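You operate a simulated robot arm through the tools that you are given. There is no shell and no other tool.

You are at the controls of a simulated robot arm. One attempt, no reset.

JOB
Close down the horn stand: knob to soft, tone off, plug in its rest, grey horn on the bench.
Fine: in that order; the rest is the empty grey socket beside the yellow one. Set down upright: small grey horn.

Only the result counts: the job must be done as asked and must still hold three seconds after the hand-in. Knocking over, shifting, dropping, spilling or breaking anything else fails it.

ROBOT AND FRAMES
A 7-joint arm with a two-finger gripper, fixed in place. Base frame: the origin is at the foot of the arm, x ahead of it, y to its left, z up; the work surface is at about z = 0. Lengths are in cm, angles in degrees, forces in N, time in s.
With the tool pointing down near the work surface it reaches from about 26 to 60 cm from the base axis. Its first joint turns from -143.0 to 143.0 degrees. Payload 1.08 kg.
The tool frame sits at the grasp point between the pads (the TCP): z along the fingers, y along the line on which they close. The tips reach 1.6 cm beyond it. Largest opening 8.8 cm; the body of the gripper starts 5.8 cm behind the TCP.
Orientation is told as [roll, pitch, yaw] about the base's x, y, z axes, in that order, counted from this pose: with the fingers straight down and closing along the base's y, the tool's x points along the base's -x, its y along +y and its z along -z.

CONTROLS
- The arm moves only by the tool move_arm. Its argument "commands" is a list of rows, each a list of 7 numbers: the turn, a rotation vector about the tool's x, y, z in units of 4 degrees (1.0 is 4 degrees), then the shift along the tool's x, y, z in units of 30 mm (1.0 is 30 mm), then the gripper command, from -1 (shut) to 1 (fully open), values between in proportion. In form: [[rx, ry, rz, dx, dy, dz, hand], ...]. A call has 1 to 20 rows; each row shifts and turns the commanded pose from where the row before left it, along the tool's axes as they then stand. A call with a number of a shift or a turn outside -1 to 1 is refused whole. Rows are played at 5 a second. More than 5 cm and 8.6 degrees between two rows, or a gripper value outside its range, and nothing of the call is played. Where a pose cannot be reached the arm comes as near as it can. A force on the tool above 40 N (or 10 N above the force at the start of the call, whichever is more), or a blocked arm, ends the call early, and 0.2 s more pass. The fingers move at their own pace and stop on an object; they squeeze with about 20 N. The grip force told is the motor's: it shows also when the fingers shut on nothing. Time passes only in rows, and 0.2 s behind the last, so rows that do not move let the fingers close. The reply holds the time, the measured pose of the TCP, the force on the tool along the base axes, the opening and the grip force, in the units named above and with some noise, with the torque about the TCP (base axes, N m) and any sound that the robot's microphone picked up.
- Cameras (640 x 400 px; columns grow to the right, rows downward): "scene" is fixed at [21.99, 65.05, 59.76]; the picture's right is [-0.95, -0.32, 0.00], its down [-0.17, 0.52, -0.83] and it looks along [0.27, -0.79, -0.55] (base axes); focal length 358 px, centre (320, 200). "wrist" rides on the gripper at [8.2, -0.8, -9.2] in the tool frame; the picture's right is [0.10, 0.99, 0.00], its down [-0.70, 0.07, -0.71] and it looks along [-0.71, 0.07, 0.71] (tool axes); focal length 256 px, centre (320, 200).
- grab_frame(camera): a new picture of that camera. It takes no simulated time.
- locate(camera, pixels): for up to 12 pixels [column, row] of the newest picture of that camera ("zoom" is the newest enlarged one), the place [x, y, z] in the base frame of the surface seen there, good to about 0.2 cm. It takes no simulated time.
- enlarge(camera, box): a new picture of the part [left, top, right, bottom] of that camera's present view, enlarged. It takes no simulated time.
- job_done(): hands the job in; it is judged then, once.

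Open the gripper and draw the arm clear of the work before you hand the job in, unless the task says otherwise.

The tools are called after "Emit:" as a command line: name --pt "numbers of a row" for each row, then --argument value for the rest, lists and objects as JSON in quotes. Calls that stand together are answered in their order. move_arm: Moves the arm, as the interface text tells. Its arguments: {"type":"object","properties":{"commands":{"type":"array","items":{"type":"array","items":{"type":"number"}}}},"required":["commands"]} The other tools are called the same way: grab_frame (camera) takes a picture; locate (camera, pixels) gives the place of the surface under pixels of a picture; enlarge (camera, box) takes an enlarged picture of a part of a camera's view; job_done () hands the job in.

At the start:

```text
time_s: 0.0
ee_pos: [46.46, 13.15, 35.98]
tool_rot: [0.1, -0.1, 0.1]
contact_force: [-0.7, 0.4, 0.0]
torque: [-0.02, 0.03, 0.0]
gripper_width: 8.8
gripper_force: 0.1
```

scene: 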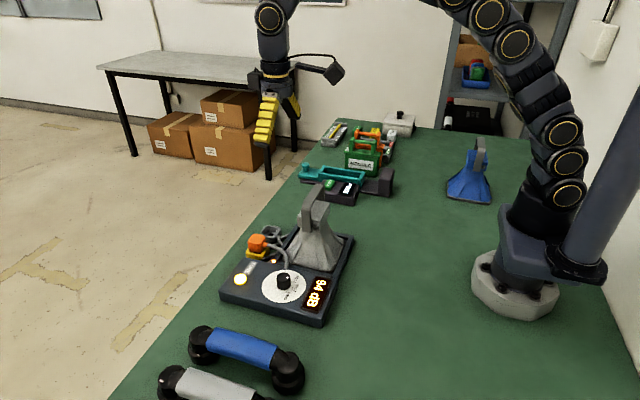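
wrist: 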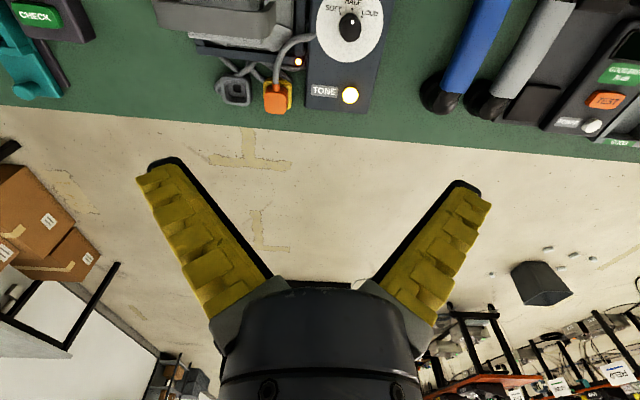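

The scene shows the horn stand with knob near (284,282), a lit tone button near (241,279), an orange plug in the yellow socket near (257,243) and the grey horn at (315,235). I enlarge the stand in both cameras to see details.

Emit:
enlarge --camera "scene" --box '[210, 180, 370, 330]'

Emit:
enlarge --camera "wrist" --box '[160, 0, 420, 130]'

```text
2.67 times, centred on (290, 255) of scene
```

zoom: 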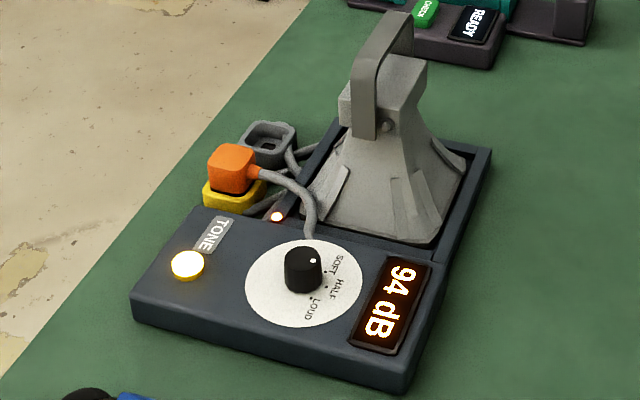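

```text
2.46 times, centred on (290, 65) of wrist
```

zoom: 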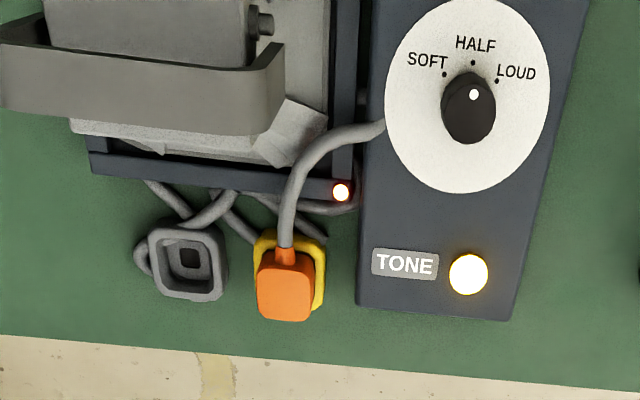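

I locate the key points of the stand in the scene zoom: knob, dots, button, plug, sockets, horn.

Emit:
enlarge --camera "scene" --box '[210, 180, 370, 330]'

Emit:
locate --camera "zoom" --pixels '[[303, 256], [312, 261], [302, 285], [187, 265], [232, 160], [230, 200], [268, 138], [268, 150], [385, 40], [385, 90], [400, 240], [325, 272]]'

Emit:
enlarge --camera "scene" --box '[260, 90, 520, 220]'

Emit:
enlarge --camera "scene" --box '[240, 220, 340, 310]'

```text
2.67 times, centred on (290, 255) of scene
```

zoom: 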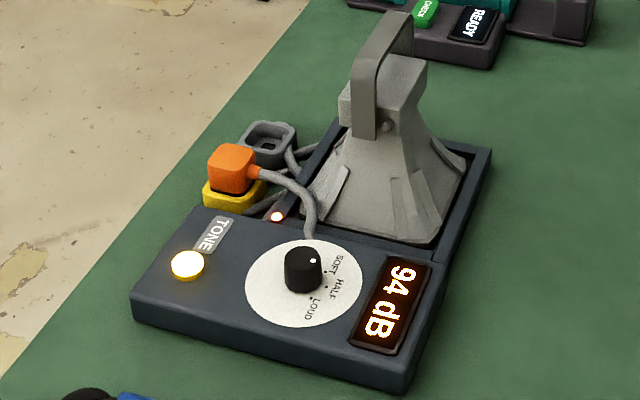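

```text
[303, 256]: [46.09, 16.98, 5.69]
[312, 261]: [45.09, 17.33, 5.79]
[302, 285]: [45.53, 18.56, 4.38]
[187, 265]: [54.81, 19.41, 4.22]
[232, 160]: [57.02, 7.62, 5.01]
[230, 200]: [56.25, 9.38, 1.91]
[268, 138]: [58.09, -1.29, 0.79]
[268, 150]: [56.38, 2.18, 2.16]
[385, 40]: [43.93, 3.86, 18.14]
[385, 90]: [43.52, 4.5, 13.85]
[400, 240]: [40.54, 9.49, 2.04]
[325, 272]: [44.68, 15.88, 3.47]
```

```text
2.46 times, centred on (390, 155) of scene
```

zoom: 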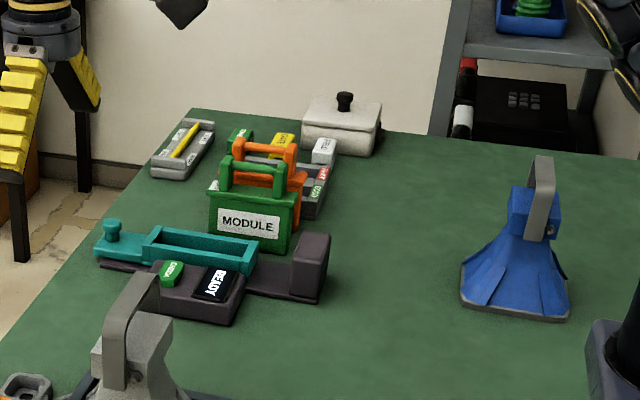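

```text
4.44 times, centred on (290, 265) of scene
```

zoom: 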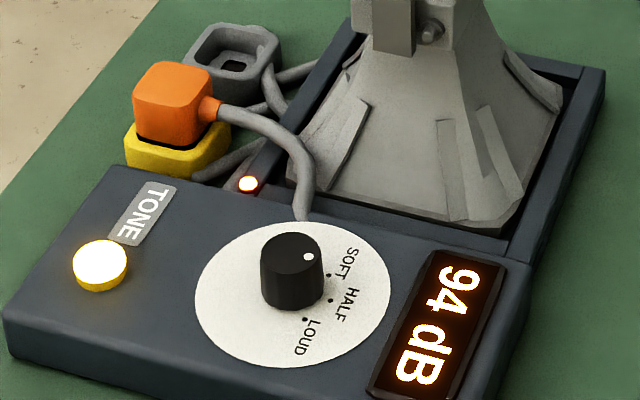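

The knob's dot seems to point towards HALF/LOUD. I back the arm up and lower it slightly for a better wrist view of the stand.

Emit:
move_arm --pt "0 0 0 0.85 0 0.3 1" --pt "0 0 0 0.85 0 0.4 1" --pt "0 0 0 0.85 0 0.4 1" --pt "0 0 0 0.85 0 0.4 1" --pt "0 0 0 0.85 0 0.3 1" --pt "0 0 0 0 0 0 1"

Emit:
grab_frame --camera "wrist"

Emit:
enlarge --camera "wrist" --box '[180, 60, 500, 260]'

```text
time_s: 1.4
ee_pos: [33.79, 13.18, 30.57]
tool_rot: [0.1, 0.1, 0.0]
contact_force: [0.5, 0.3, -0.1]
torque: [-0.01, 0.01, -0.04]
gripper_width: 8.8
gripper_force: 0.0
```

```text
taken
```

wrist: 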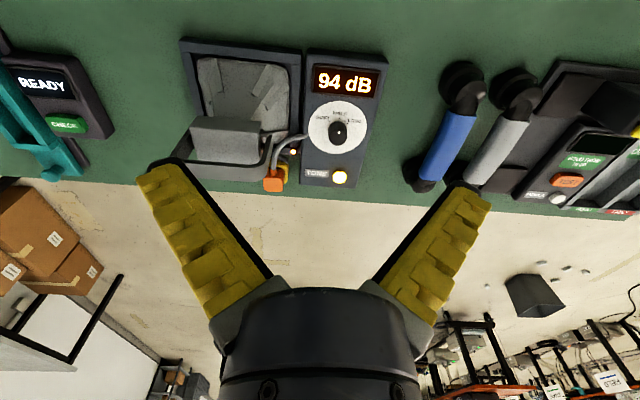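

```text
2.00 times, centred on (340, 160) of wrist
```

zoom: 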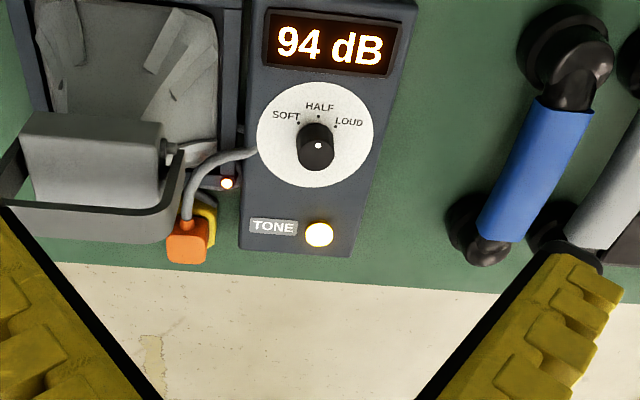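

The knob is at about (338,131) in wrist; I enlarge it and locate dial features.

Emit:
enlarge --camera "wrist" --box '[296, 90, 376, 190]'

```text
4.00 times, centred on (336, 140) of wrist
```

zoom: 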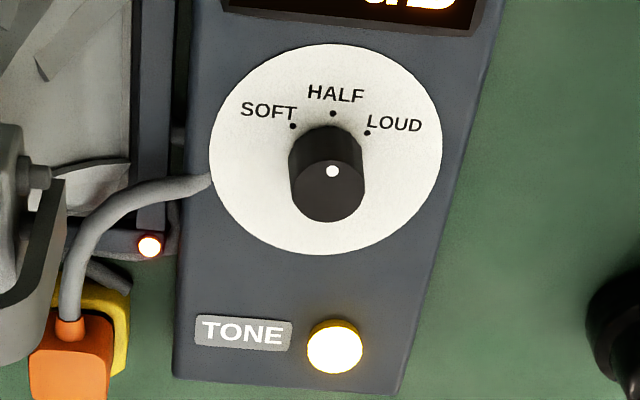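

Emit:
locate --camera "zoom" --pixels '[[292, 126], [332, 114], [368, 133], [332, 172], [326, 196], [334, 348], [300, 196], [352, 196], [326, 164], [326, 216], [245, 150], [415, 150]]'

```text
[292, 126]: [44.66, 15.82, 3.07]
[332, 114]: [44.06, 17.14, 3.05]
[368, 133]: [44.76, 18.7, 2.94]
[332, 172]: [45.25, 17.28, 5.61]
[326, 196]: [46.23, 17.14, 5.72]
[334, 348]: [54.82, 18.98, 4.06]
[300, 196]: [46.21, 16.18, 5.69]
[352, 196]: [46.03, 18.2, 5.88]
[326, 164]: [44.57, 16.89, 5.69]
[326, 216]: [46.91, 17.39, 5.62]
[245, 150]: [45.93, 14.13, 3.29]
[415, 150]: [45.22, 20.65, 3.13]
```

The knob centre is about (46.0,17.3), top z≈5.7, pointer at HALF; SOFT lies about 45–50° counter-clockwise. I move above the knob with the tool yawed about -48° so that the turn ends near yaw 0.

Emit:
move_arm --pt "0 0 0 0 0.7 0 0" --pt "0 0 0 -0.4 0.67 0 0" --pt "0 0 0 -0.8 0 0.3 0" --pt "0 0 0 -0.9 0 0.6 0" --pt "0 0 0 -0.9 0 0.9 0" --pt "0 0 0 -0.9 0 0.9 0" --pt "0 0 0 -0.16 0 0.9 0" --pt "0 0 0 0 0 0.9 0" --pt "0 0 0 0 0 0 0"

Emit:
grab_frame --camera "wrist"

Emit:
grab_frame --camera "scene"

```text
time_s: 3.4
ee_pos: [46.01, 17.29, 16.94]
tool_rot: [-0.1, 0.0, 0.0]
contact_force: [0.4, 0.1, 0.9]
torque: [0.03, 0.03, 0.0]
gripper_width: 4.86
gripper_force: 3.1
```

```text
taken
```

wrist: 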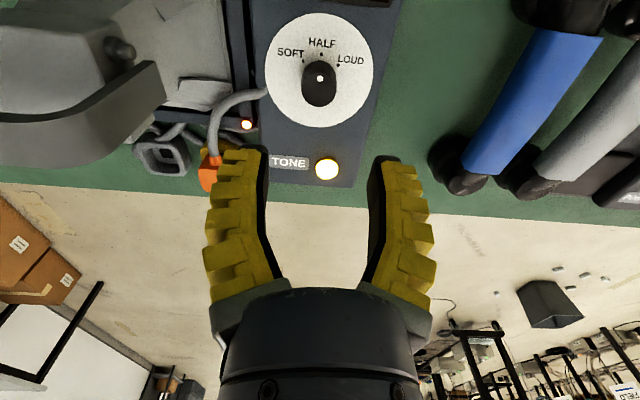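

```text
taken
```

scene: 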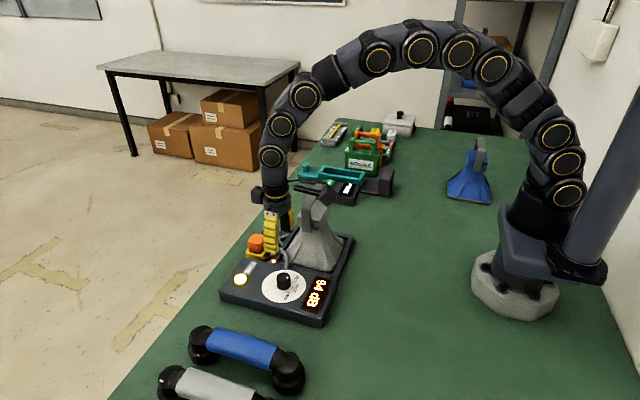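

The gripper is above the stand; I enlarge the knob at about (319,85) in the wrist view and locate its features.

Emit:
enlarge --camera "wrist" --box '[260, 10, 380, 130]'

```text
3.33 times, centred on (320, 70) of wrist
```

zoom: 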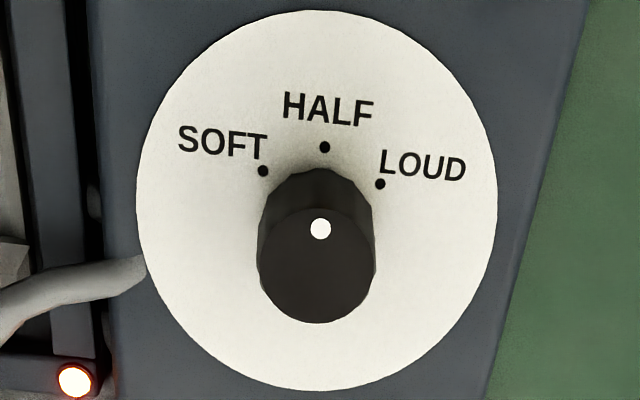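

Emit:
locate --camera "zoom" --pixels '[[262, 170], [324, 146], [380, 183], [320, 228], [264, 266], [370, 266], [317, 316], [317, 212], [317, 266], [140, 190], [494, 210], [322, 388]]'

```text
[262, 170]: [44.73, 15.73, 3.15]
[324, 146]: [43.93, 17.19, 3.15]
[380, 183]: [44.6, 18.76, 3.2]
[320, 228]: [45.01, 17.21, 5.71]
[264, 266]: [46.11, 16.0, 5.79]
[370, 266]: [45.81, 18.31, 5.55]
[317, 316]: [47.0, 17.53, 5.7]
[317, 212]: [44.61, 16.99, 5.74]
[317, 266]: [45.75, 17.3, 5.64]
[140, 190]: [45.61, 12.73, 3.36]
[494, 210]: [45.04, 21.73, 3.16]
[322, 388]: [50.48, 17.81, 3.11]
```

The knob centre is (45.85,17.25), diameter ≈2.6, pointer exactly at HALF, SOFT about 50° counter-clockwise from above. I turn the tool to yaw -50° and then descend over the knob.

Emit:
move_arm --pt "0 0 1 0.05 0 0 0" --pt "0 0 1 0 0 0 0" --pt "0 0 1 0 0 0 0" --pt "0 0 1 0 0 0 0" --pt "0 0 1 0 0 0 0" --pt "0 0 1 0 0 0 0" --pt "0 0 1 0 0 0 0" --pt "0 0 1 0 0 0 0" --pt "0 0 1 0 0 0 0" --pt "0 0 1 0 0 0 0" --pt "0 0 1 0 0 0 0" --pt "0 0 1 0 0 0 0" --pt "0 0 0.5 0 0 0 0" --pt "0 0 0 0 0 0.9 0" --pt "0 0 0 0 0 0.9 0" --pt "0 0 0 0 0 0.7 0" --pt "0 0 0 0 0 0 0"

Emit:
grab_frame --camera "wrist"

Emit:
grab_frame --camera "scene"

```text
time_s: 7.0
ee_pos: [45.84, 17.2, 9.49]
tool_rot: [-0.1, 0.0, -50.0]
contact_force: [-0.2, 0.2, -0.1]
torque: [0.01, 0.02, -0.03]
gripper_width: 4.84
gripper_force: 3.7
```

```text
taken
```

wrist: 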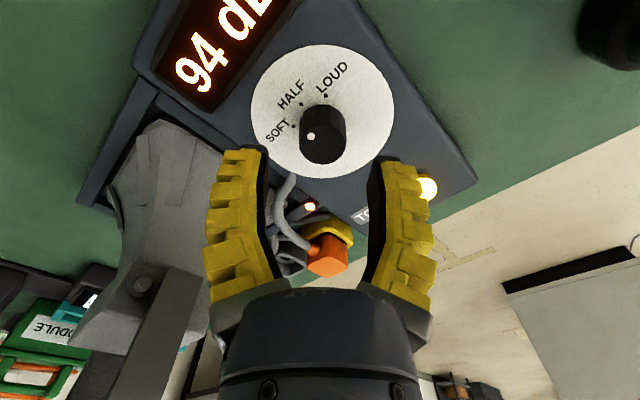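

```text
taken
```

scene: 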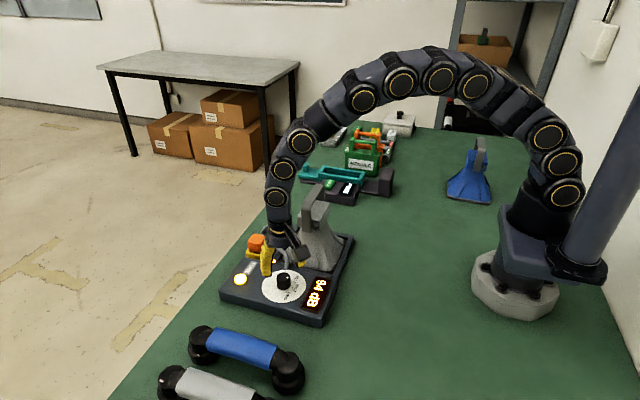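

The hand is centred over the knob at z=9.5, clear of the cable. I descend to z≈5.3 and close on the knob.

Emit:
move_arm --pt "0 0 0 0 0 0.7 0" --pt "0 0 0 0 0 0.7 0" --pt "0 0 0 0 0 0 0" --pt "0 0 0 0 0 0 -0.4" --pt "0 0 0 0 0 0 -1" --pt "0 0 0 0 0 0 -1" --pt "0 0 0 0 0 0 -1"

Emit:
grab_frame --camera "wrist"

```text
time_s: 8.6
ee_pos: [45.99, 17.35, 5.29]
tool_rot: [-0.1, 0.0, -50.0]
contact_force: [-3.9, -2.0, 15.0]
torque: [-0.03, 0.09, -0.03]
gripper_width: 2.03
gripper_force: 21.5
```

```text
taken
```

wrist: 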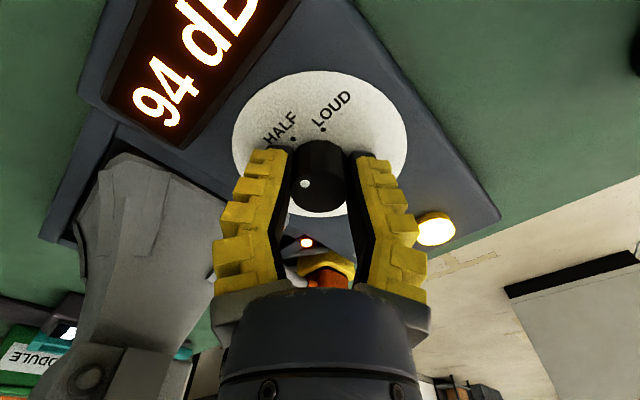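

The fingers hold the knob (width 2.03) but with 15 N upward, so the tips may be pressing on the dial. I open slightly, lift 0.3 cm and close again.

Emit:
move_arm --pt "0 0 0 0 0 0 -0.2" --pt "0 0 0 0 0 -0.1 -0.2" --pt "0 0 0 0 0 0 -1" --pt "0 0 0 0 0 0 -1" --pt "0 0 0 0 0 0 -1"

```text
time_s: 9.8
ee_pos: [45.94, 17.33, 5.55]
tool_rot: [0.1, 0.0, -50.0]
contact_force: [-2.3, -1.4, 15.3]
torque: [-0.08, -0.01, 0.02]
gripper_width: 1.87
gripper_force: 22.1
```

The upward force stays the same, so it likely comes from a tapered knob. I now turn counter-clockwise (negative about tool z) in steps.

Emit:
move_arm --pt "0 0 -0.7 0 0 0 -1" --pt "0 0 -0.8 0 0 0 -1" --pt "0 0 -0.8 0 0 0 -1" --pt "0 0 -0.8 0 0 0 -1" --pt "0 0 -0.8 0 0 0 -1" --pt "0 0 0 0 0 0 -1"

Emit:
grab_frame --camera "wrist"

Emit:
enlarge --camera "scene" --box '[210, 220, 350, 330]'

```text
time_s: 11.2
ee_pos: [45.85, 17.29, 5.66]
tool_rot: [0.0, 0.0, -34.3]
contact_force: [15.3, 4.5, -7.1]
torque: [-0.04, -0.08, 0.04]
gripper_width: 1.73
gripper_force: 22.0
```

```text
taken
```

wrist: 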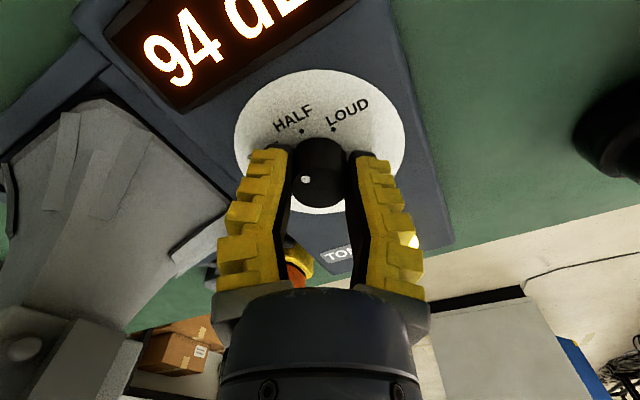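

```text
3.64 times, centred on (280, 275) of scene
```

zoom: 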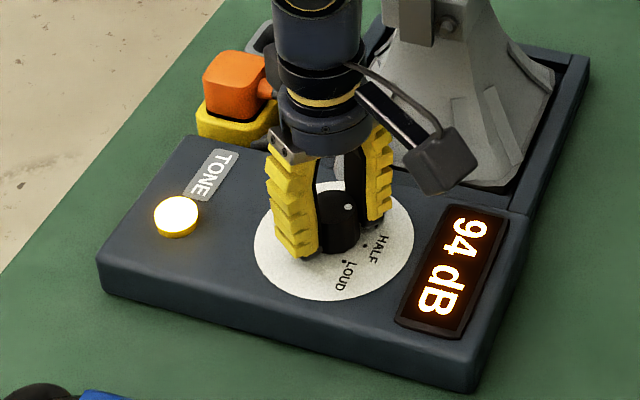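

The pointer turned along with the hand (15.7° so far). I continue the remaining ~34°.

Emit:
move_arm --pt "0 0 -0.8 0 0 0 -1" --pt "0 0 -0.8 0 0 0 -1" --pt "0 0 -0.8 0 0 0 -1" --pt "0 0 -0.8 0 0 0 -1" --pt "0 0 -0.8 0 0 0 -1" --pt "0 0 -0.8 0 0 0 -1" --pt "0 0 -0.8 0 0 0 -1" --pt "0 0 -0.8 0 0 0 -1" --pt "0 0 -0.8 0 0 0 -1" --pt "0 0 -0.8 0 0 0 -1" --pt "0 0 0 0 0 0 -1"

Emit:
grab_frame --camera "wrist"

Emit:
enlarge --camera "scene" --box '[210, 220, 350, 330]'

```text
time_s: 13.6
ee_pos: [45.7, 17.13, 5.68]
tool_rot: [-0.1, 0.1, -2.5]
contact_force: [1.0, -9.8, 8.1]
torque: [-0.09, 0.06, -0.02]
gripper_width: 1.79
gripper_force: 22.0
```

```text
taken
```

wrist: 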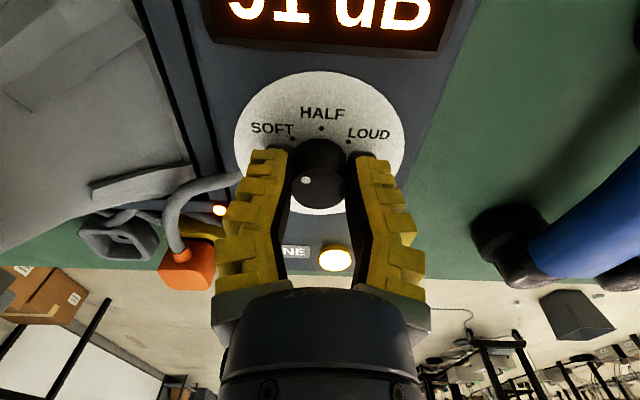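

```text
3.64 times, centred on (280, 275) of scene
```

zoom: 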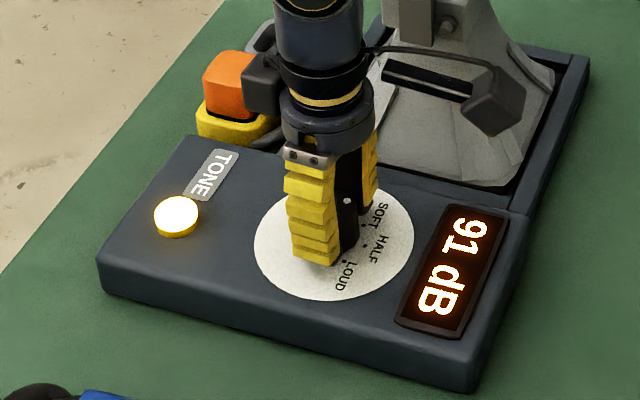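

The display changed to 91 dB. I enlarge the knob to check the pointer against SOFT.

Emit:
enlarge --camera "wrist" --box '[230, 70, 410, 220]'

Emit:
enlarge --camera "scene" --box '[260, 250, 340, 310]'

```text
2.67 times, centred on (320, 145) of wrist
```

zoom: 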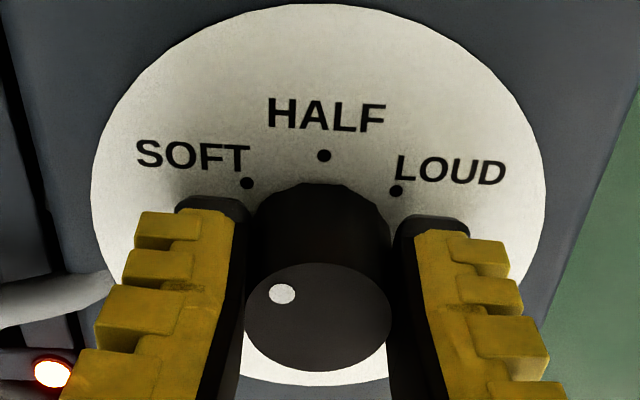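

```text
6.67 times, centred on (300, 280) of scene
```

zoom: 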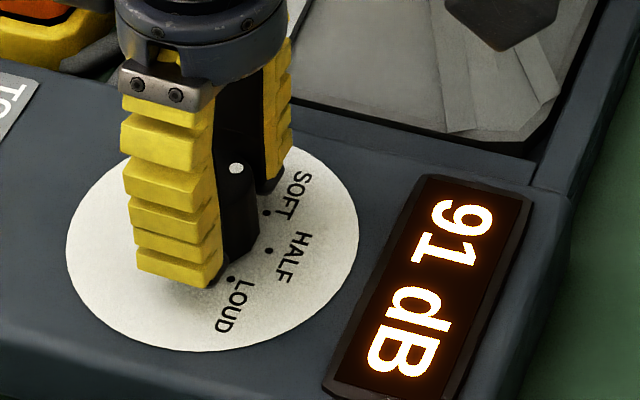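

The pointer now appears ~50° from HALF, towards SOFT. I release, lift and check the dial clear of the fingers.

Emit:
move_arm --pt "0 0 0 0 0 0 -0.2" --pt "0 0 0 0 0 0 0" --pt "0 0 0 0 0 -0.6 0" --pt "0 0 0 0 0 -0.9 0" --pt "0 0 0 0 0 -0.9 0" --pt "0 0 0 0 0 -0.9 0" --pt "0 0 0 0 0 0 0"

Emit:
enlarge --camera "wrist" --box '[250, 0, 390, 140]'

Emit:
enlarge --camera "scene" --box '[230, 250, 340, 330]'

```text
time_s: 15.2
ee_pos: [45.71, 17.24, 15.55]
tool_rot: [0.1, 0.0, -2.5]
contact_force: [-0.1, 1.6, 0.3]
torque: [-0.04, -0.02, 0.0]
gripper_width: 4.86
gripper_force: 3.7
```

```text
2.86 times, centred on (320, 70) of wrist
```

zoom: 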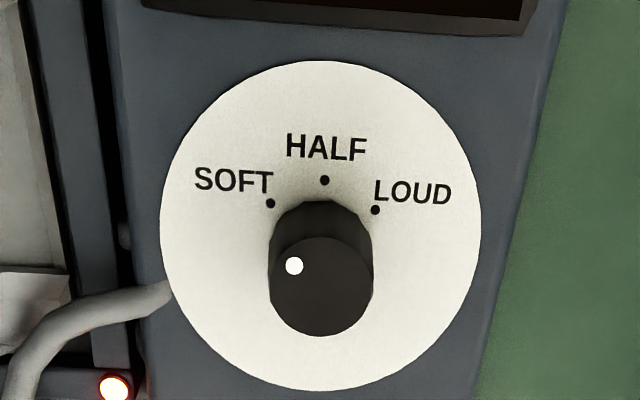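

```text
5.00 times, centred on (285, 290) of scene
```

zoom: 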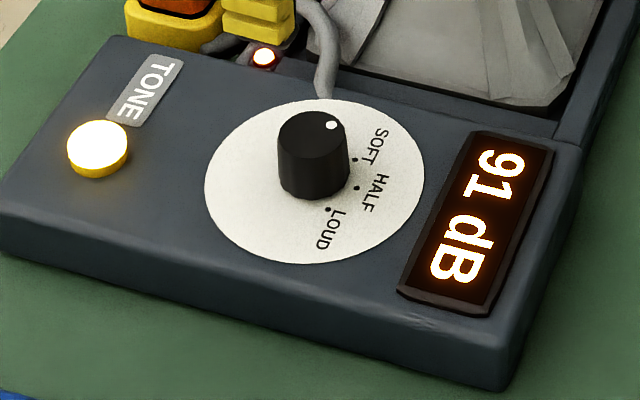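

I locate the pointer dot, knob edges and dial dots to measure the angle exactly.

Emit:
enlarge --camera "wrist" --box '[280, 30, 360, 130]'

```text
4.00 times, centred on (320, 80) of wrist
```

zoom: 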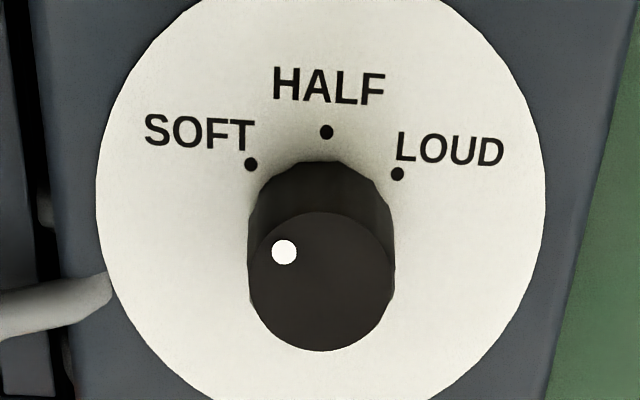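

Emit:
locate --camera "zoom" --pixels '[[251, 164], [326, 131], [397, 173], [284, 252], [252, 281], [388, 281], [320, 346], [320, 218], [100, 190], [542, 190], [150, 310], [490, 340]]'

```text
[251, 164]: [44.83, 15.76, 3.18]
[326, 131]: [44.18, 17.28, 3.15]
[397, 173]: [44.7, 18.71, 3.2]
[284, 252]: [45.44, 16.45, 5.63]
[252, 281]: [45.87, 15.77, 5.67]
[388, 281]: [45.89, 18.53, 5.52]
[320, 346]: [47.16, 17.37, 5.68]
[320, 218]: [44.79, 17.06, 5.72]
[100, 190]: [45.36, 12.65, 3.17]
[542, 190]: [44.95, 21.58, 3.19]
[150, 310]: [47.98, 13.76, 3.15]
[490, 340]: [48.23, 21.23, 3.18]
```

The pointer is aligned with SOFT within about a degree and the display reads 91 dB. Next, the tone button at about (54.8,19.2): I move above it with the fingers shut.

Emit:
move_arm --pt "0 0 0 -0.6 0.15 0 -1" --pt "0 0 0 -0.8 0.2 0 -1" --pt "0 0 0 -0.8 0.2 0.3 -1" --pt "0 0 0 -0.8 0.2 0.6 -1" --pt "0 0 0 0 0 0.6 -1" --pt "0 0 0 0 0 0 -1"

Emit:
grab_frame --camera "wrist"

Emit:
enlarge --camera "scene" --box '[200, 210, 350, 320]'

```text
time_s: 16.6
ee_pos: [54.96, 19.12, 10.92]
tool_rot: [0.0, 0.0, -2.5]
contact_force: [0.3, 0.4, 0.2]
torque: [0.0, 0.01, -0.02]
gripper_width: 0.01
gripper_force: 19.6
```

```text
taken
```

wrist: 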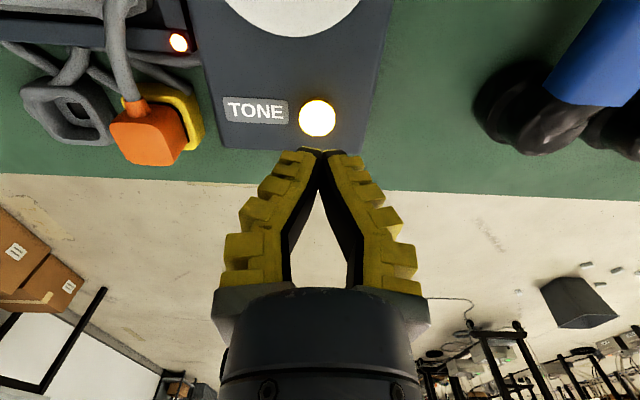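

```text
3.64 times, centred on (275, 265) of scene
```

zoom: 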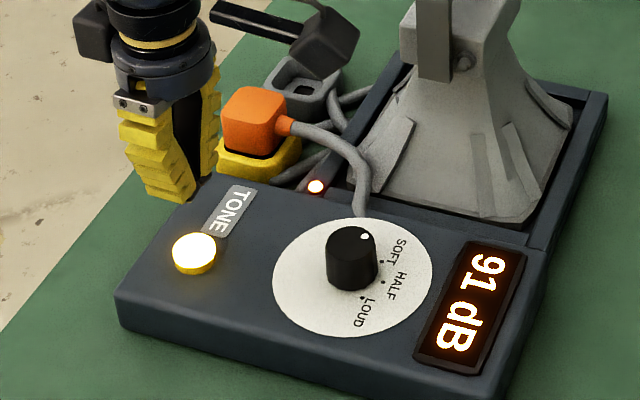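

The button is at (317,118) in the wrist picture; I locate it and the plug/sockets/cable too.

Emit:
locate --camera "wrist" --pixels '[[317, 118], [302, 118], [332, 118], [317, 104], [317, 132], [145, 138], [112, 130], [183, 130], [148, 110], [192, 108], [68, 112], [40, 100]]'

```text
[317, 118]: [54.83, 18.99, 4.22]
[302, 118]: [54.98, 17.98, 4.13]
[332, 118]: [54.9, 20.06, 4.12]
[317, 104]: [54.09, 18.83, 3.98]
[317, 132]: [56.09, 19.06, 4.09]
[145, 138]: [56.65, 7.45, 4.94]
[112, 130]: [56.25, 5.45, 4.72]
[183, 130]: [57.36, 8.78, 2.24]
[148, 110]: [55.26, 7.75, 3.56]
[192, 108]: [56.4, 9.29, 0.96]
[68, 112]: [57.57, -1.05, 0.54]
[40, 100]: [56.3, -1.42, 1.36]
```

The button centre is (54.95,19.0), top z≈4.15. I go down to just above it.

Emit:
move_arm --pt "0 0 0 0 -0.03 0.8 -1" --pt "0 0 0 0 0 0.65 -1" --pt "0 0 0 0 0 0.1 -1" --pt "0 0 0 0 0 0.05 -1" --pt "0 0 0 0 0 0 -1"

Emit:
enlarge --camera "scene" --box '[200, 210, 350, 320]'

```text
time_s: 17.8
ee_pos: [54.92, 19.05, 6.19]
tool_rot: [0.0, 0.0, -2.4]
contact_force: [-0.6, 0.2, -0.7]
torque: [0.0, -0.03, -0.02]
gripper_width: 0.0
gripper_force: 20.2
```

```text
3.64 times, centred on (275, 265) of scene
```

zoom: 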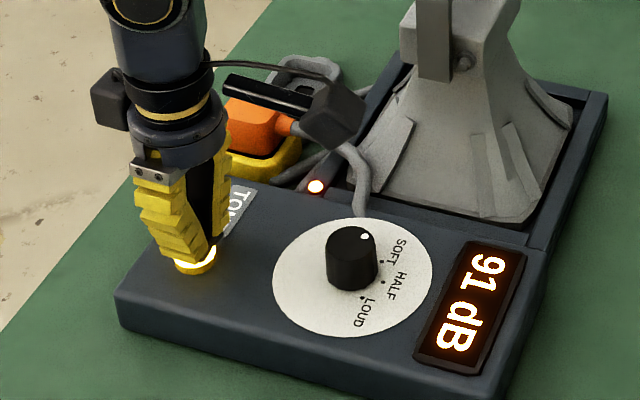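

The tips are about 0.4 cm above the button (no force). I press down in 1 mm steps.

Emit:
move_arm --pt "0 0 0 0 0 0.06 -1" --pt "0 0 0 0 0 0.05 -1" --pt "0 0 0 0 0 0.04 -1" --pt "0 0 0 0 0 0 -1"

Emit:
enlarge --camera "scene" --box '[200, 210, 350, 320]'

```text
time_s: 18.8
ee_pos: [54.81, 19.08, 5.75]
tool_rot: [0.0, 0.1, -2.4]
contact_force: [-0.5, 0.5, 0.6]
torque: [0.0, -0.02, -0.05]
gripper_width: 0.57
gripper_force: 22.2
```

```text
3.64 times, centred on (275, 265) of scene
```

zoom: 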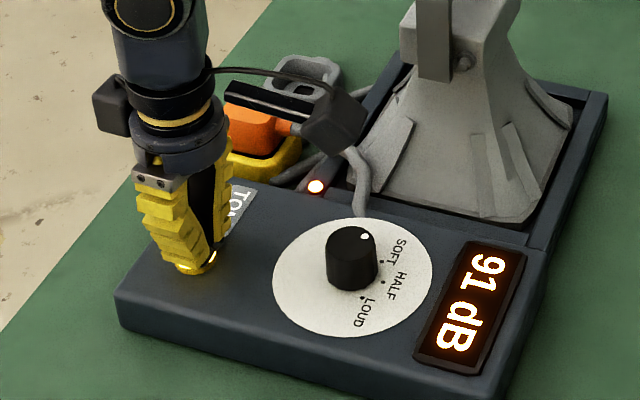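

The tips are at the button surface (z≈4.15) with little force and the light is still on. I continue pressing gently.

Emit:
move_arm --pt "0 0 0 0 0 0.05 -1" --pt "0 0 0 0 0 0.05 -1" --pt "0 0 0 0 0 0 -1"

Emit:
enlarge --camera "scene" --box '[200, 210, 350, 320]'

```text
time_s: 19.6
ee_pos: [54.82, 19.19, 5.57]
tool_rot: [0.0, -0.1, -2.4]
contact_force: [-0.6, 1.8, 1.7]
torque: [-0.04, 0.0, -0.05]
gripper_width: 0.59
gripper_force: 22.0
heard: click
```

```text
3.64 times, centred on (275, 265) of scene
```

zoom: 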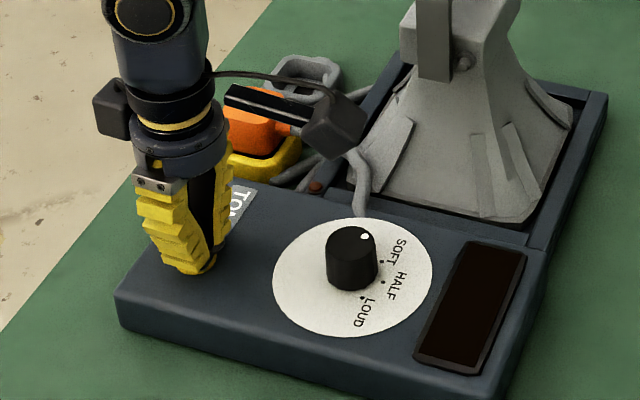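

A click was heard, and the display and light went off. I lift straight up from the button and check that it stays off.

Emit:
move_arm --pt "0 0 0 0 0 -0.3 -1" --pt "0 0 0 0 0 -0.8 -1" --pt "0 0 0 0 0 -0.9 -1" --pt "0 0 0 0 0 -0.9 -1" --pt "0 0 0 0 0 -0.9 -1" --pt "0 0 0 0 0 0 -1"

Emit:
grab_frame --camera "wrist"

Emit:
enlarge --camera "scene" --box '[200, 180, 370, 320]'

```text
time_s: 21.0
ee_pos: [55.07, 19.04, 16.99]
tool_rot: [0.1, -0.1, -2.5]
contact_force: [-0.4, -0.4, -0.5]
torque: [-0.03, 0.02, 0.0]
gripper_width: 0.02
gripper_force: 22.4
```

```text
taken
```

wrist: 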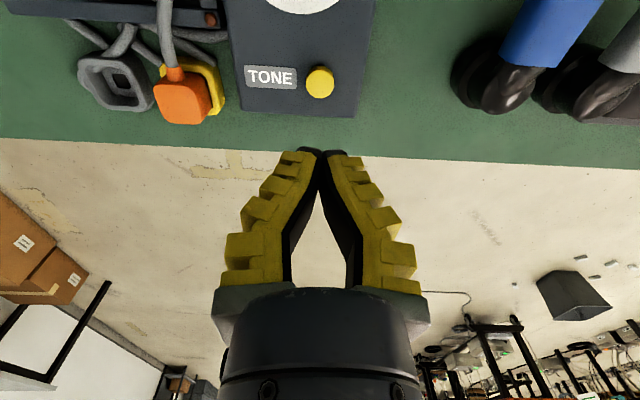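

```text
2.86 times, centred on (285, 250) of scene
```

zoom: 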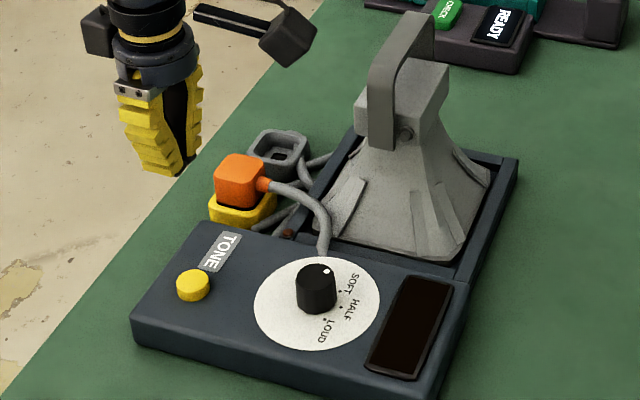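

Tone is off and stays off. Now I locate horn handle, plug and sockets in the scene zoom for clearances.

Emit:
enlarge --camera "scene" --box '[230, 180, 360, 280]'

```text
4.00 times, centred on (295, 230) of scene
```

zoom: 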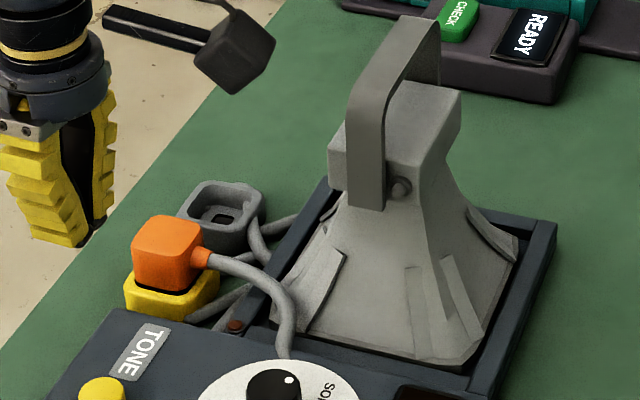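

Emit:
locate --camera "zoom" --pixels '[[366, 90], [375, 70], [420, 25], [434, 50], [365, 200], [400, 188], [340, 130], [445, 100], [400, 90], [340, 165], [436, 120], [395, 20]]'

Emit:
locate --camera "zoom" --pixels '[[165, 235], [145, 230], [185, 230], [165, 255], [203, 257], [220, 216], [190, 215], [258, 208], [222, 186], [235, 235], [215, 310], [135, 300]]'

Emit:
locate --camera "zoom" --pixels '[[275, 310], [295, 225], [330, 190], [545, 235], [500, 240], [430, 360], [335, 335], [300, 300], [470, 380], [490, 350], [260, 250], [285, 300]]'

```text
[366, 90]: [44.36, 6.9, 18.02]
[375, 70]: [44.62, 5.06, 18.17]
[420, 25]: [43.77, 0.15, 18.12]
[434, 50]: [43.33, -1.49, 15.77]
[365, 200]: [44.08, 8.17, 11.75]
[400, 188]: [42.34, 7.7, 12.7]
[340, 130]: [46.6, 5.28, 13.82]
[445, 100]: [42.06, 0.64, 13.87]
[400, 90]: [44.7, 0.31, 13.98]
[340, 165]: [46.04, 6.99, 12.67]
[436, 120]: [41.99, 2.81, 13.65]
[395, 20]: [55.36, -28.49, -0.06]
```

```text
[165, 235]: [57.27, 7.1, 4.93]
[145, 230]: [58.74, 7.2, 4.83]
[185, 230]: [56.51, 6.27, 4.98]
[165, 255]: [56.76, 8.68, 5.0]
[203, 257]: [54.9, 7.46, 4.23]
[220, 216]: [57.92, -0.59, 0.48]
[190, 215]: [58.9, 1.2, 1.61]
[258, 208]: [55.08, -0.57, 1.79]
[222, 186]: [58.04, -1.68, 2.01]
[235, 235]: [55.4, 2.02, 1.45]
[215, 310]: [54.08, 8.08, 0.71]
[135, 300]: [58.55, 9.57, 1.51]
```

```text
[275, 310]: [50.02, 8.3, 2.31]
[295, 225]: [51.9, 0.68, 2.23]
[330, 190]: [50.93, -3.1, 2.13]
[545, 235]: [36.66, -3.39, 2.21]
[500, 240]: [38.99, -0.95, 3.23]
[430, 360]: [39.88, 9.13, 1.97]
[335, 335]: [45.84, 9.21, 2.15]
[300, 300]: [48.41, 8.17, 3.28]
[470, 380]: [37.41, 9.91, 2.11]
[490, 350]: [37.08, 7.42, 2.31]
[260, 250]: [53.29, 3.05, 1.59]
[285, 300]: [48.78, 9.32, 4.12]
```

The camera mount is my clearance concern near the horn box (x up to 46.6, z 13.9) and strap (x≈44, z 18.2). I locate the camera body itself in the same zoom, TCP being at (55.07,19.04,16.99).

Emit:
locate --camera "zoom" --pixels '[[200, 58], [236, 90], [270, 42], [222, 45], [250, 60], [232, 14], [150, 35], [110, 15], [200, 40], [240, 30], [215, 70], [260, 70]]'

Emit:
grab_frame --camera "scene"

```text
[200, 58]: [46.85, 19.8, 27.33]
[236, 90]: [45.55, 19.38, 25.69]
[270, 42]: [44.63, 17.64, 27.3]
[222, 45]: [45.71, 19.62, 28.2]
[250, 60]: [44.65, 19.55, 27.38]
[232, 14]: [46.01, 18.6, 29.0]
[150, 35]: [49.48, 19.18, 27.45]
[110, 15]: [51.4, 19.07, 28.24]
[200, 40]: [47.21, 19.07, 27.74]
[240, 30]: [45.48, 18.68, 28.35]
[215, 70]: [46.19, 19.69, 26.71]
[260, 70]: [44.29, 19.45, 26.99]
```

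```text
taken
```

scene: 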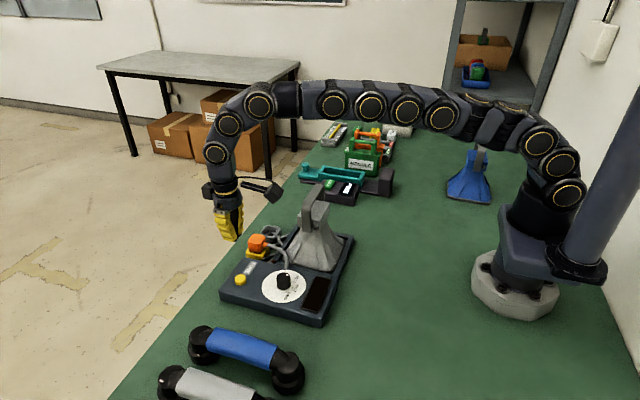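

The camera body would sit about at x 46–49, z 13–16 with the tool straight down over the plug, too close to the horn box; I will lean the hand outward. First I get a close view of plug and sockets from above at a safe height.

Emit:
move_arm --pt "0 0 0 0 0 -0.8 0" --pt "0 0 0 0 0 -0.8 0" --pt "0 0 0 0 -0.5 -0.8 0" --pt "0 0 0 0.5 -0.9 0 0" --pt "0 0 0 0.5 -0.9 0 0" --pt "0 0 0 0.5 -0.9 0 0" --pt "0 0 0 0 -0.7 0 0" --pt "0 0 0 0 0 0 0"

Emit:
grab_frame --camera "wrist"

Emit:
enlarge --camera "wrist" --box '[200, 60, 440, 210]'

```text
time_s: 22.8
ee_pos: [50.0, 7.53, 24.01]
tool_rot: [0.1, -0.1, -2.4]
contact_force: [-0.6, -0.4, 0.1]
torque: [0.0, 0.03, 0.03]
gripper_width: 4.87
gripper_force: 3.5
```

```text
taken
```

wrist: 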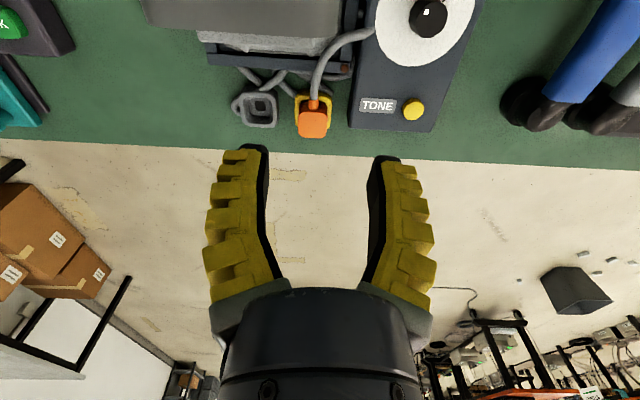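

```text
2.67 times, centred on (320, 135) of wrist
```

zoom: 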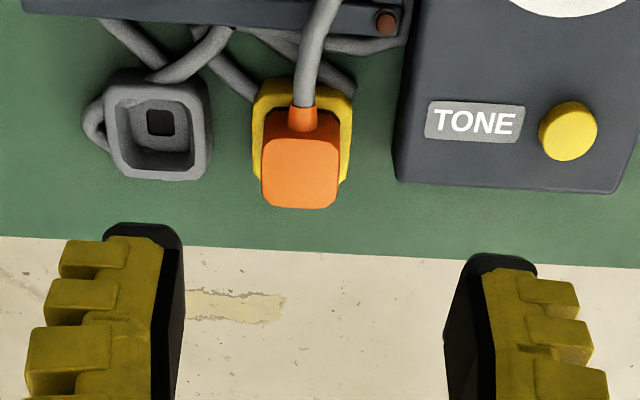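

A clear view: grey socket at zoom (160,125), plug at (300,170). I locate edges for sizes and orientation.

Emit:
locate --camera "zoom" --pixels '[[270, 145], [332, 145], [270, 198], [332, 198], [300, 170], [303, 118], [265, 110], [345, 110], [401, 160], [398, 176], [610, 186], [408, 100]]'

Emit:
locate --camera "zoom" --pixels '[[112, 95], [195, 92], [203, 175], [125, 172], [160, 122], [160, 155], [125, 130], [190, 130], [160, 100], [160, 172], [112, 140], [205, 140]]'

```text
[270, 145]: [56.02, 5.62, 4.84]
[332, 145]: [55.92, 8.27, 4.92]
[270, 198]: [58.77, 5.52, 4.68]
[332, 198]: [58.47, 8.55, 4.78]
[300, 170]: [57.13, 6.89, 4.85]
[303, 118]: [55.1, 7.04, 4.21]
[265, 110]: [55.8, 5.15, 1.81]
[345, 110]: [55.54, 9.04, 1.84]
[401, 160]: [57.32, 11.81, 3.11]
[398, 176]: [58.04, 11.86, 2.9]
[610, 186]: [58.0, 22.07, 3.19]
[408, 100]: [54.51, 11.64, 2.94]
```

```text
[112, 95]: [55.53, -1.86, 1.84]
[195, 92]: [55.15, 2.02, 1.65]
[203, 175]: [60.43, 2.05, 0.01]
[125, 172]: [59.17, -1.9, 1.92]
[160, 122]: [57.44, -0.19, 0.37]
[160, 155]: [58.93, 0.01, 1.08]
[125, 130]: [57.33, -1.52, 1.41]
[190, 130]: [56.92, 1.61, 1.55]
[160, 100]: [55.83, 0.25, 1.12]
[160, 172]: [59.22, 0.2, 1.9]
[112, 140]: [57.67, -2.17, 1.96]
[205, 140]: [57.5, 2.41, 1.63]
```

Plug centre ≈(57.15,6.95), top z 4.9; the panel edge is at y≈11.7 so fingers have room. I enlarge further to measure the grey socket versus the yellow one.

Emit:
enlarge --camera "wrist" --box '[225, 75, 345, 150]'

```text
5.33 times, centred on (285, 112) of wrist
```

zoom: 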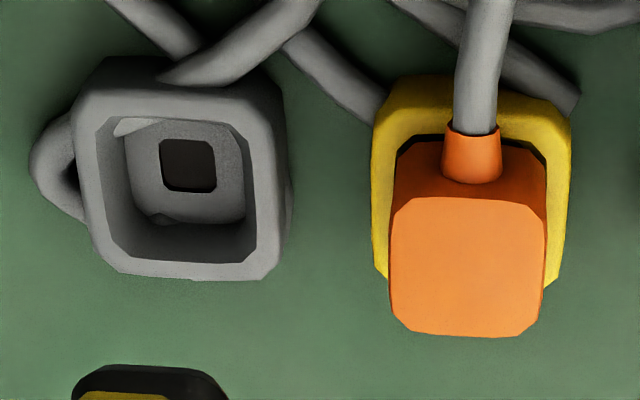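

I locate rim midpoints of the grey and yellow sockets in this zoom.

Emit:
locate --camera "zoom" --pixels '[[88, 180], [266, 180], [140, 100], [190, 268], [110, 260], [245, 270], [95, 115], [255, 110], [383, 180], [558, 180], [420, 95], [540, 100]]'

Emit:
locate --camera "zoom" --pixels '[[187, 165], [163, 165], [212, 165], [187, 142], [187, 190], [396, 265], [540, 265], [468, 200], [468, 330], [468, 265], [472, 160], [480, 60]]'

```text
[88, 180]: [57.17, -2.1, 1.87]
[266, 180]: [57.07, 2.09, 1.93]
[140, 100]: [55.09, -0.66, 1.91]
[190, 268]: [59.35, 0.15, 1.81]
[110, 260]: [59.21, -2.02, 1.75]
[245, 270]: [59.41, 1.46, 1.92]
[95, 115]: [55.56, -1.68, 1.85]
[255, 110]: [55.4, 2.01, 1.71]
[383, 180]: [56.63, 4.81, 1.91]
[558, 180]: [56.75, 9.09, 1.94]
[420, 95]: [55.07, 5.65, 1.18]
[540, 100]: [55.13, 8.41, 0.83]
```

```text
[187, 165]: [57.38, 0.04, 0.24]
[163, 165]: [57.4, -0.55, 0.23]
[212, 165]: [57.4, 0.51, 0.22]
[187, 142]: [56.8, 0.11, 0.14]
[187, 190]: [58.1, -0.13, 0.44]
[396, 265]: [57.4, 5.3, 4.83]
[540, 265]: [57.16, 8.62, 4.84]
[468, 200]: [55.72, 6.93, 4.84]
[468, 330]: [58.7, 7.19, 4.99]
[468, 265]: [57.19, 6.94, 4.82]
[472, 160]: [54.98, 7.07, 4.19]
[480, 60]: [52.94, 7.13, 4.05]
```

Grey socket centre ≈(57.3,0.0), yellow/plug ≈(57.2,6.95), so a shift of about −6.95 in y. I set yaw to 0, lean the hand outward 12° and go above the plug.

Emit:
move_arm --pt "0 0 -0.6 0 0 0 0" --pt "0 1 0 0 0 0 0" --pt "0 1 0 0 0 0 0" --pt "0 1 0 0 0 0 0" --pt "0 0 0 -0.9 -0.1 0.3 0" --pt "0 0 0 -0.9 -0.1 0.9 0" --pt "0 0 0 -0.8 0 0.9 0" --pt "0 0 0 -0.68 0 0.9 0" --pt "0 0 0 0 0 0.9 0" --pt "0 0 0 0 0 0 0"

Emit:
grab_frame --camera "wrist"

Emit:
enlarge --camera "scene" --box '[200, 180, 370, 300]'

```text
time_s: 25.0
ee_pos: [54.96, 6.7, 12.67]
tool_rot: [-0.1, 12.0, 0.0]
contact_force: [-0.3, -0.1, -0.3]
torque: [-0.02, 0.01, 0.01]
gripper_width: 4.89
gripper_force: 2.8
out of reach, approached as far as the arm can: row 7, 8
```

```text
taken
```

wrist: 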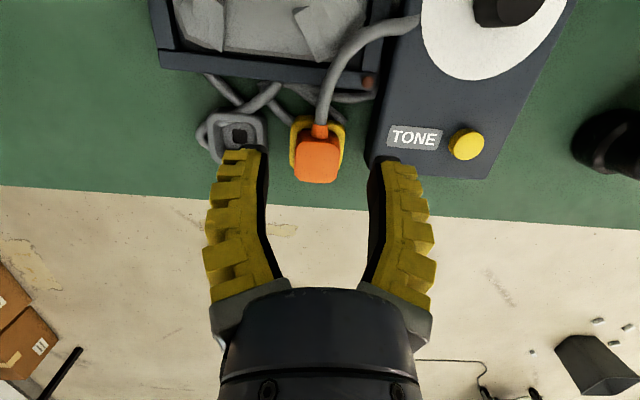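

```text
3.33 times, centred on (285, 240) of scene
```

zoom: 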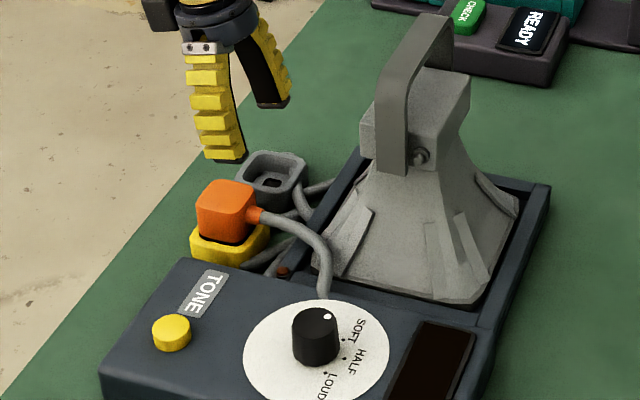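

The lean made two rows unreachable at that height. I check whether the point closer to the bench is reachable: go to about (57.2,6.96,8).

Emit:
move_arm --pt "0 0 0 -0.5 0.08 0.55 0" --pt "0 0 0 -0.49 0 0.6 0" --pt "0 0 0 0 0 0 0"

```text
time_s: 25.8
ee_pos: [55.59, 6.82, 11.63]
tool_rot: [0.1, 12.0, 0.1]
contact_force: [0.5, -0.5, 0.6]
torque: [0.01, -0.01, 0.03]
gripper_width: 4.87
gripper_force: 3.3
out of reach, approached as far as the arm can: row 1, 2
```

Still out of reach with 12°. I reduce the lean to about 5° here and re-check.

Emit:
move_arm --pt "0 -0.9 0 0 0 0 0" --pt "0 -0.85 0 0 0 0 0" --pt "0 0 0 0 0 0 0"

```text
time_s: 26.6
ee_pos: [55.37, 7.07, 11.83]
tool_rot: [0.0, 4.9, 0.0]
contact_force: [-0.8, -0.2, 0.4]
torque: [-0.04, 0.01, -0.02]
gripper_width: 4.85
gripper_force: 2.7
```

Reached 4.9° lean. I move to above the plug at about (57.2,6.96,8.5).

Emit:
move_arm --pt "0 0 0 -0.4 -0.04 0.5 0" --pt "0 0 0 -0.3 0 0.55 0" --pt "0 0 0 0 0 0 0"

Emit:
grab_frame --camera "wrist"

Emit:
enlarge --camera "scene" --box '[200, 170, 350, 280]'

```text
time_s: 27.4
ee_pos: [57.22, 6.91, 8.43]
tool_rot: [0.1, 5.0, 0.0]
contact_force: [0.1, -0.2, -0.2]
torque: [0.03, -0.02, 0.0]
gripper_width: 4.85
gripper_force: 3.6
```

```text
taken
```

wrist: 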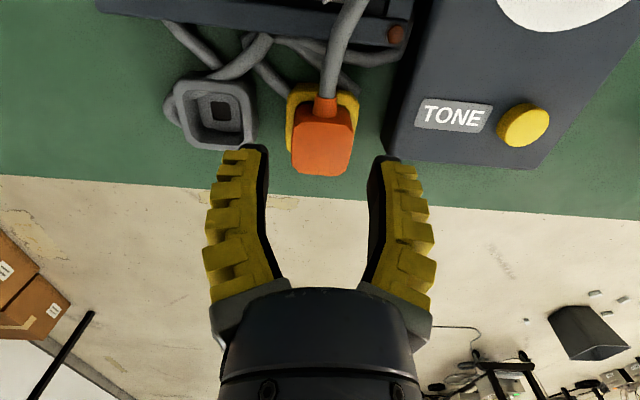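

```text
3.64 times, centred on (275, 225) of scene
```

zoom: 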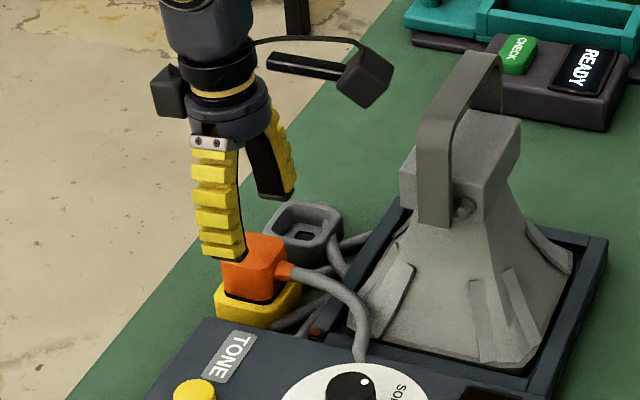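

Reached above the plug. I check the camera body's clearance to the horn by locating its cube in the zoom before descending.

Emit:
locate --camera "zoom" --pixels '[[343, 88], [392, 70], [368, 104], [385, 85], [360, 55], [405, 160], [405, 185], [520, 120], [455, 205], [375, 95]]'

```text
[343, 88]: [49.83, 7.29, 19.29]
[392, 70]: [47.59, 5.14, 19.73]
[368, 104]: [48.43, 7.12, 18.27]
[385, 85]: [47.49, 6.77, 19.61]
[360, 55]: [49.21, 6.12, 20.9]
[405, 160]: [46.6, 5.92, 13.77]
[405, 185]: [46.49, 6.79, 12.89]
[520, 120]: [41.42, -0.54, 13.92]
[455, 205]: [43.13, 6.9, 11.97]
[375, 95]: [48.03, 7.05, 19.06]
```

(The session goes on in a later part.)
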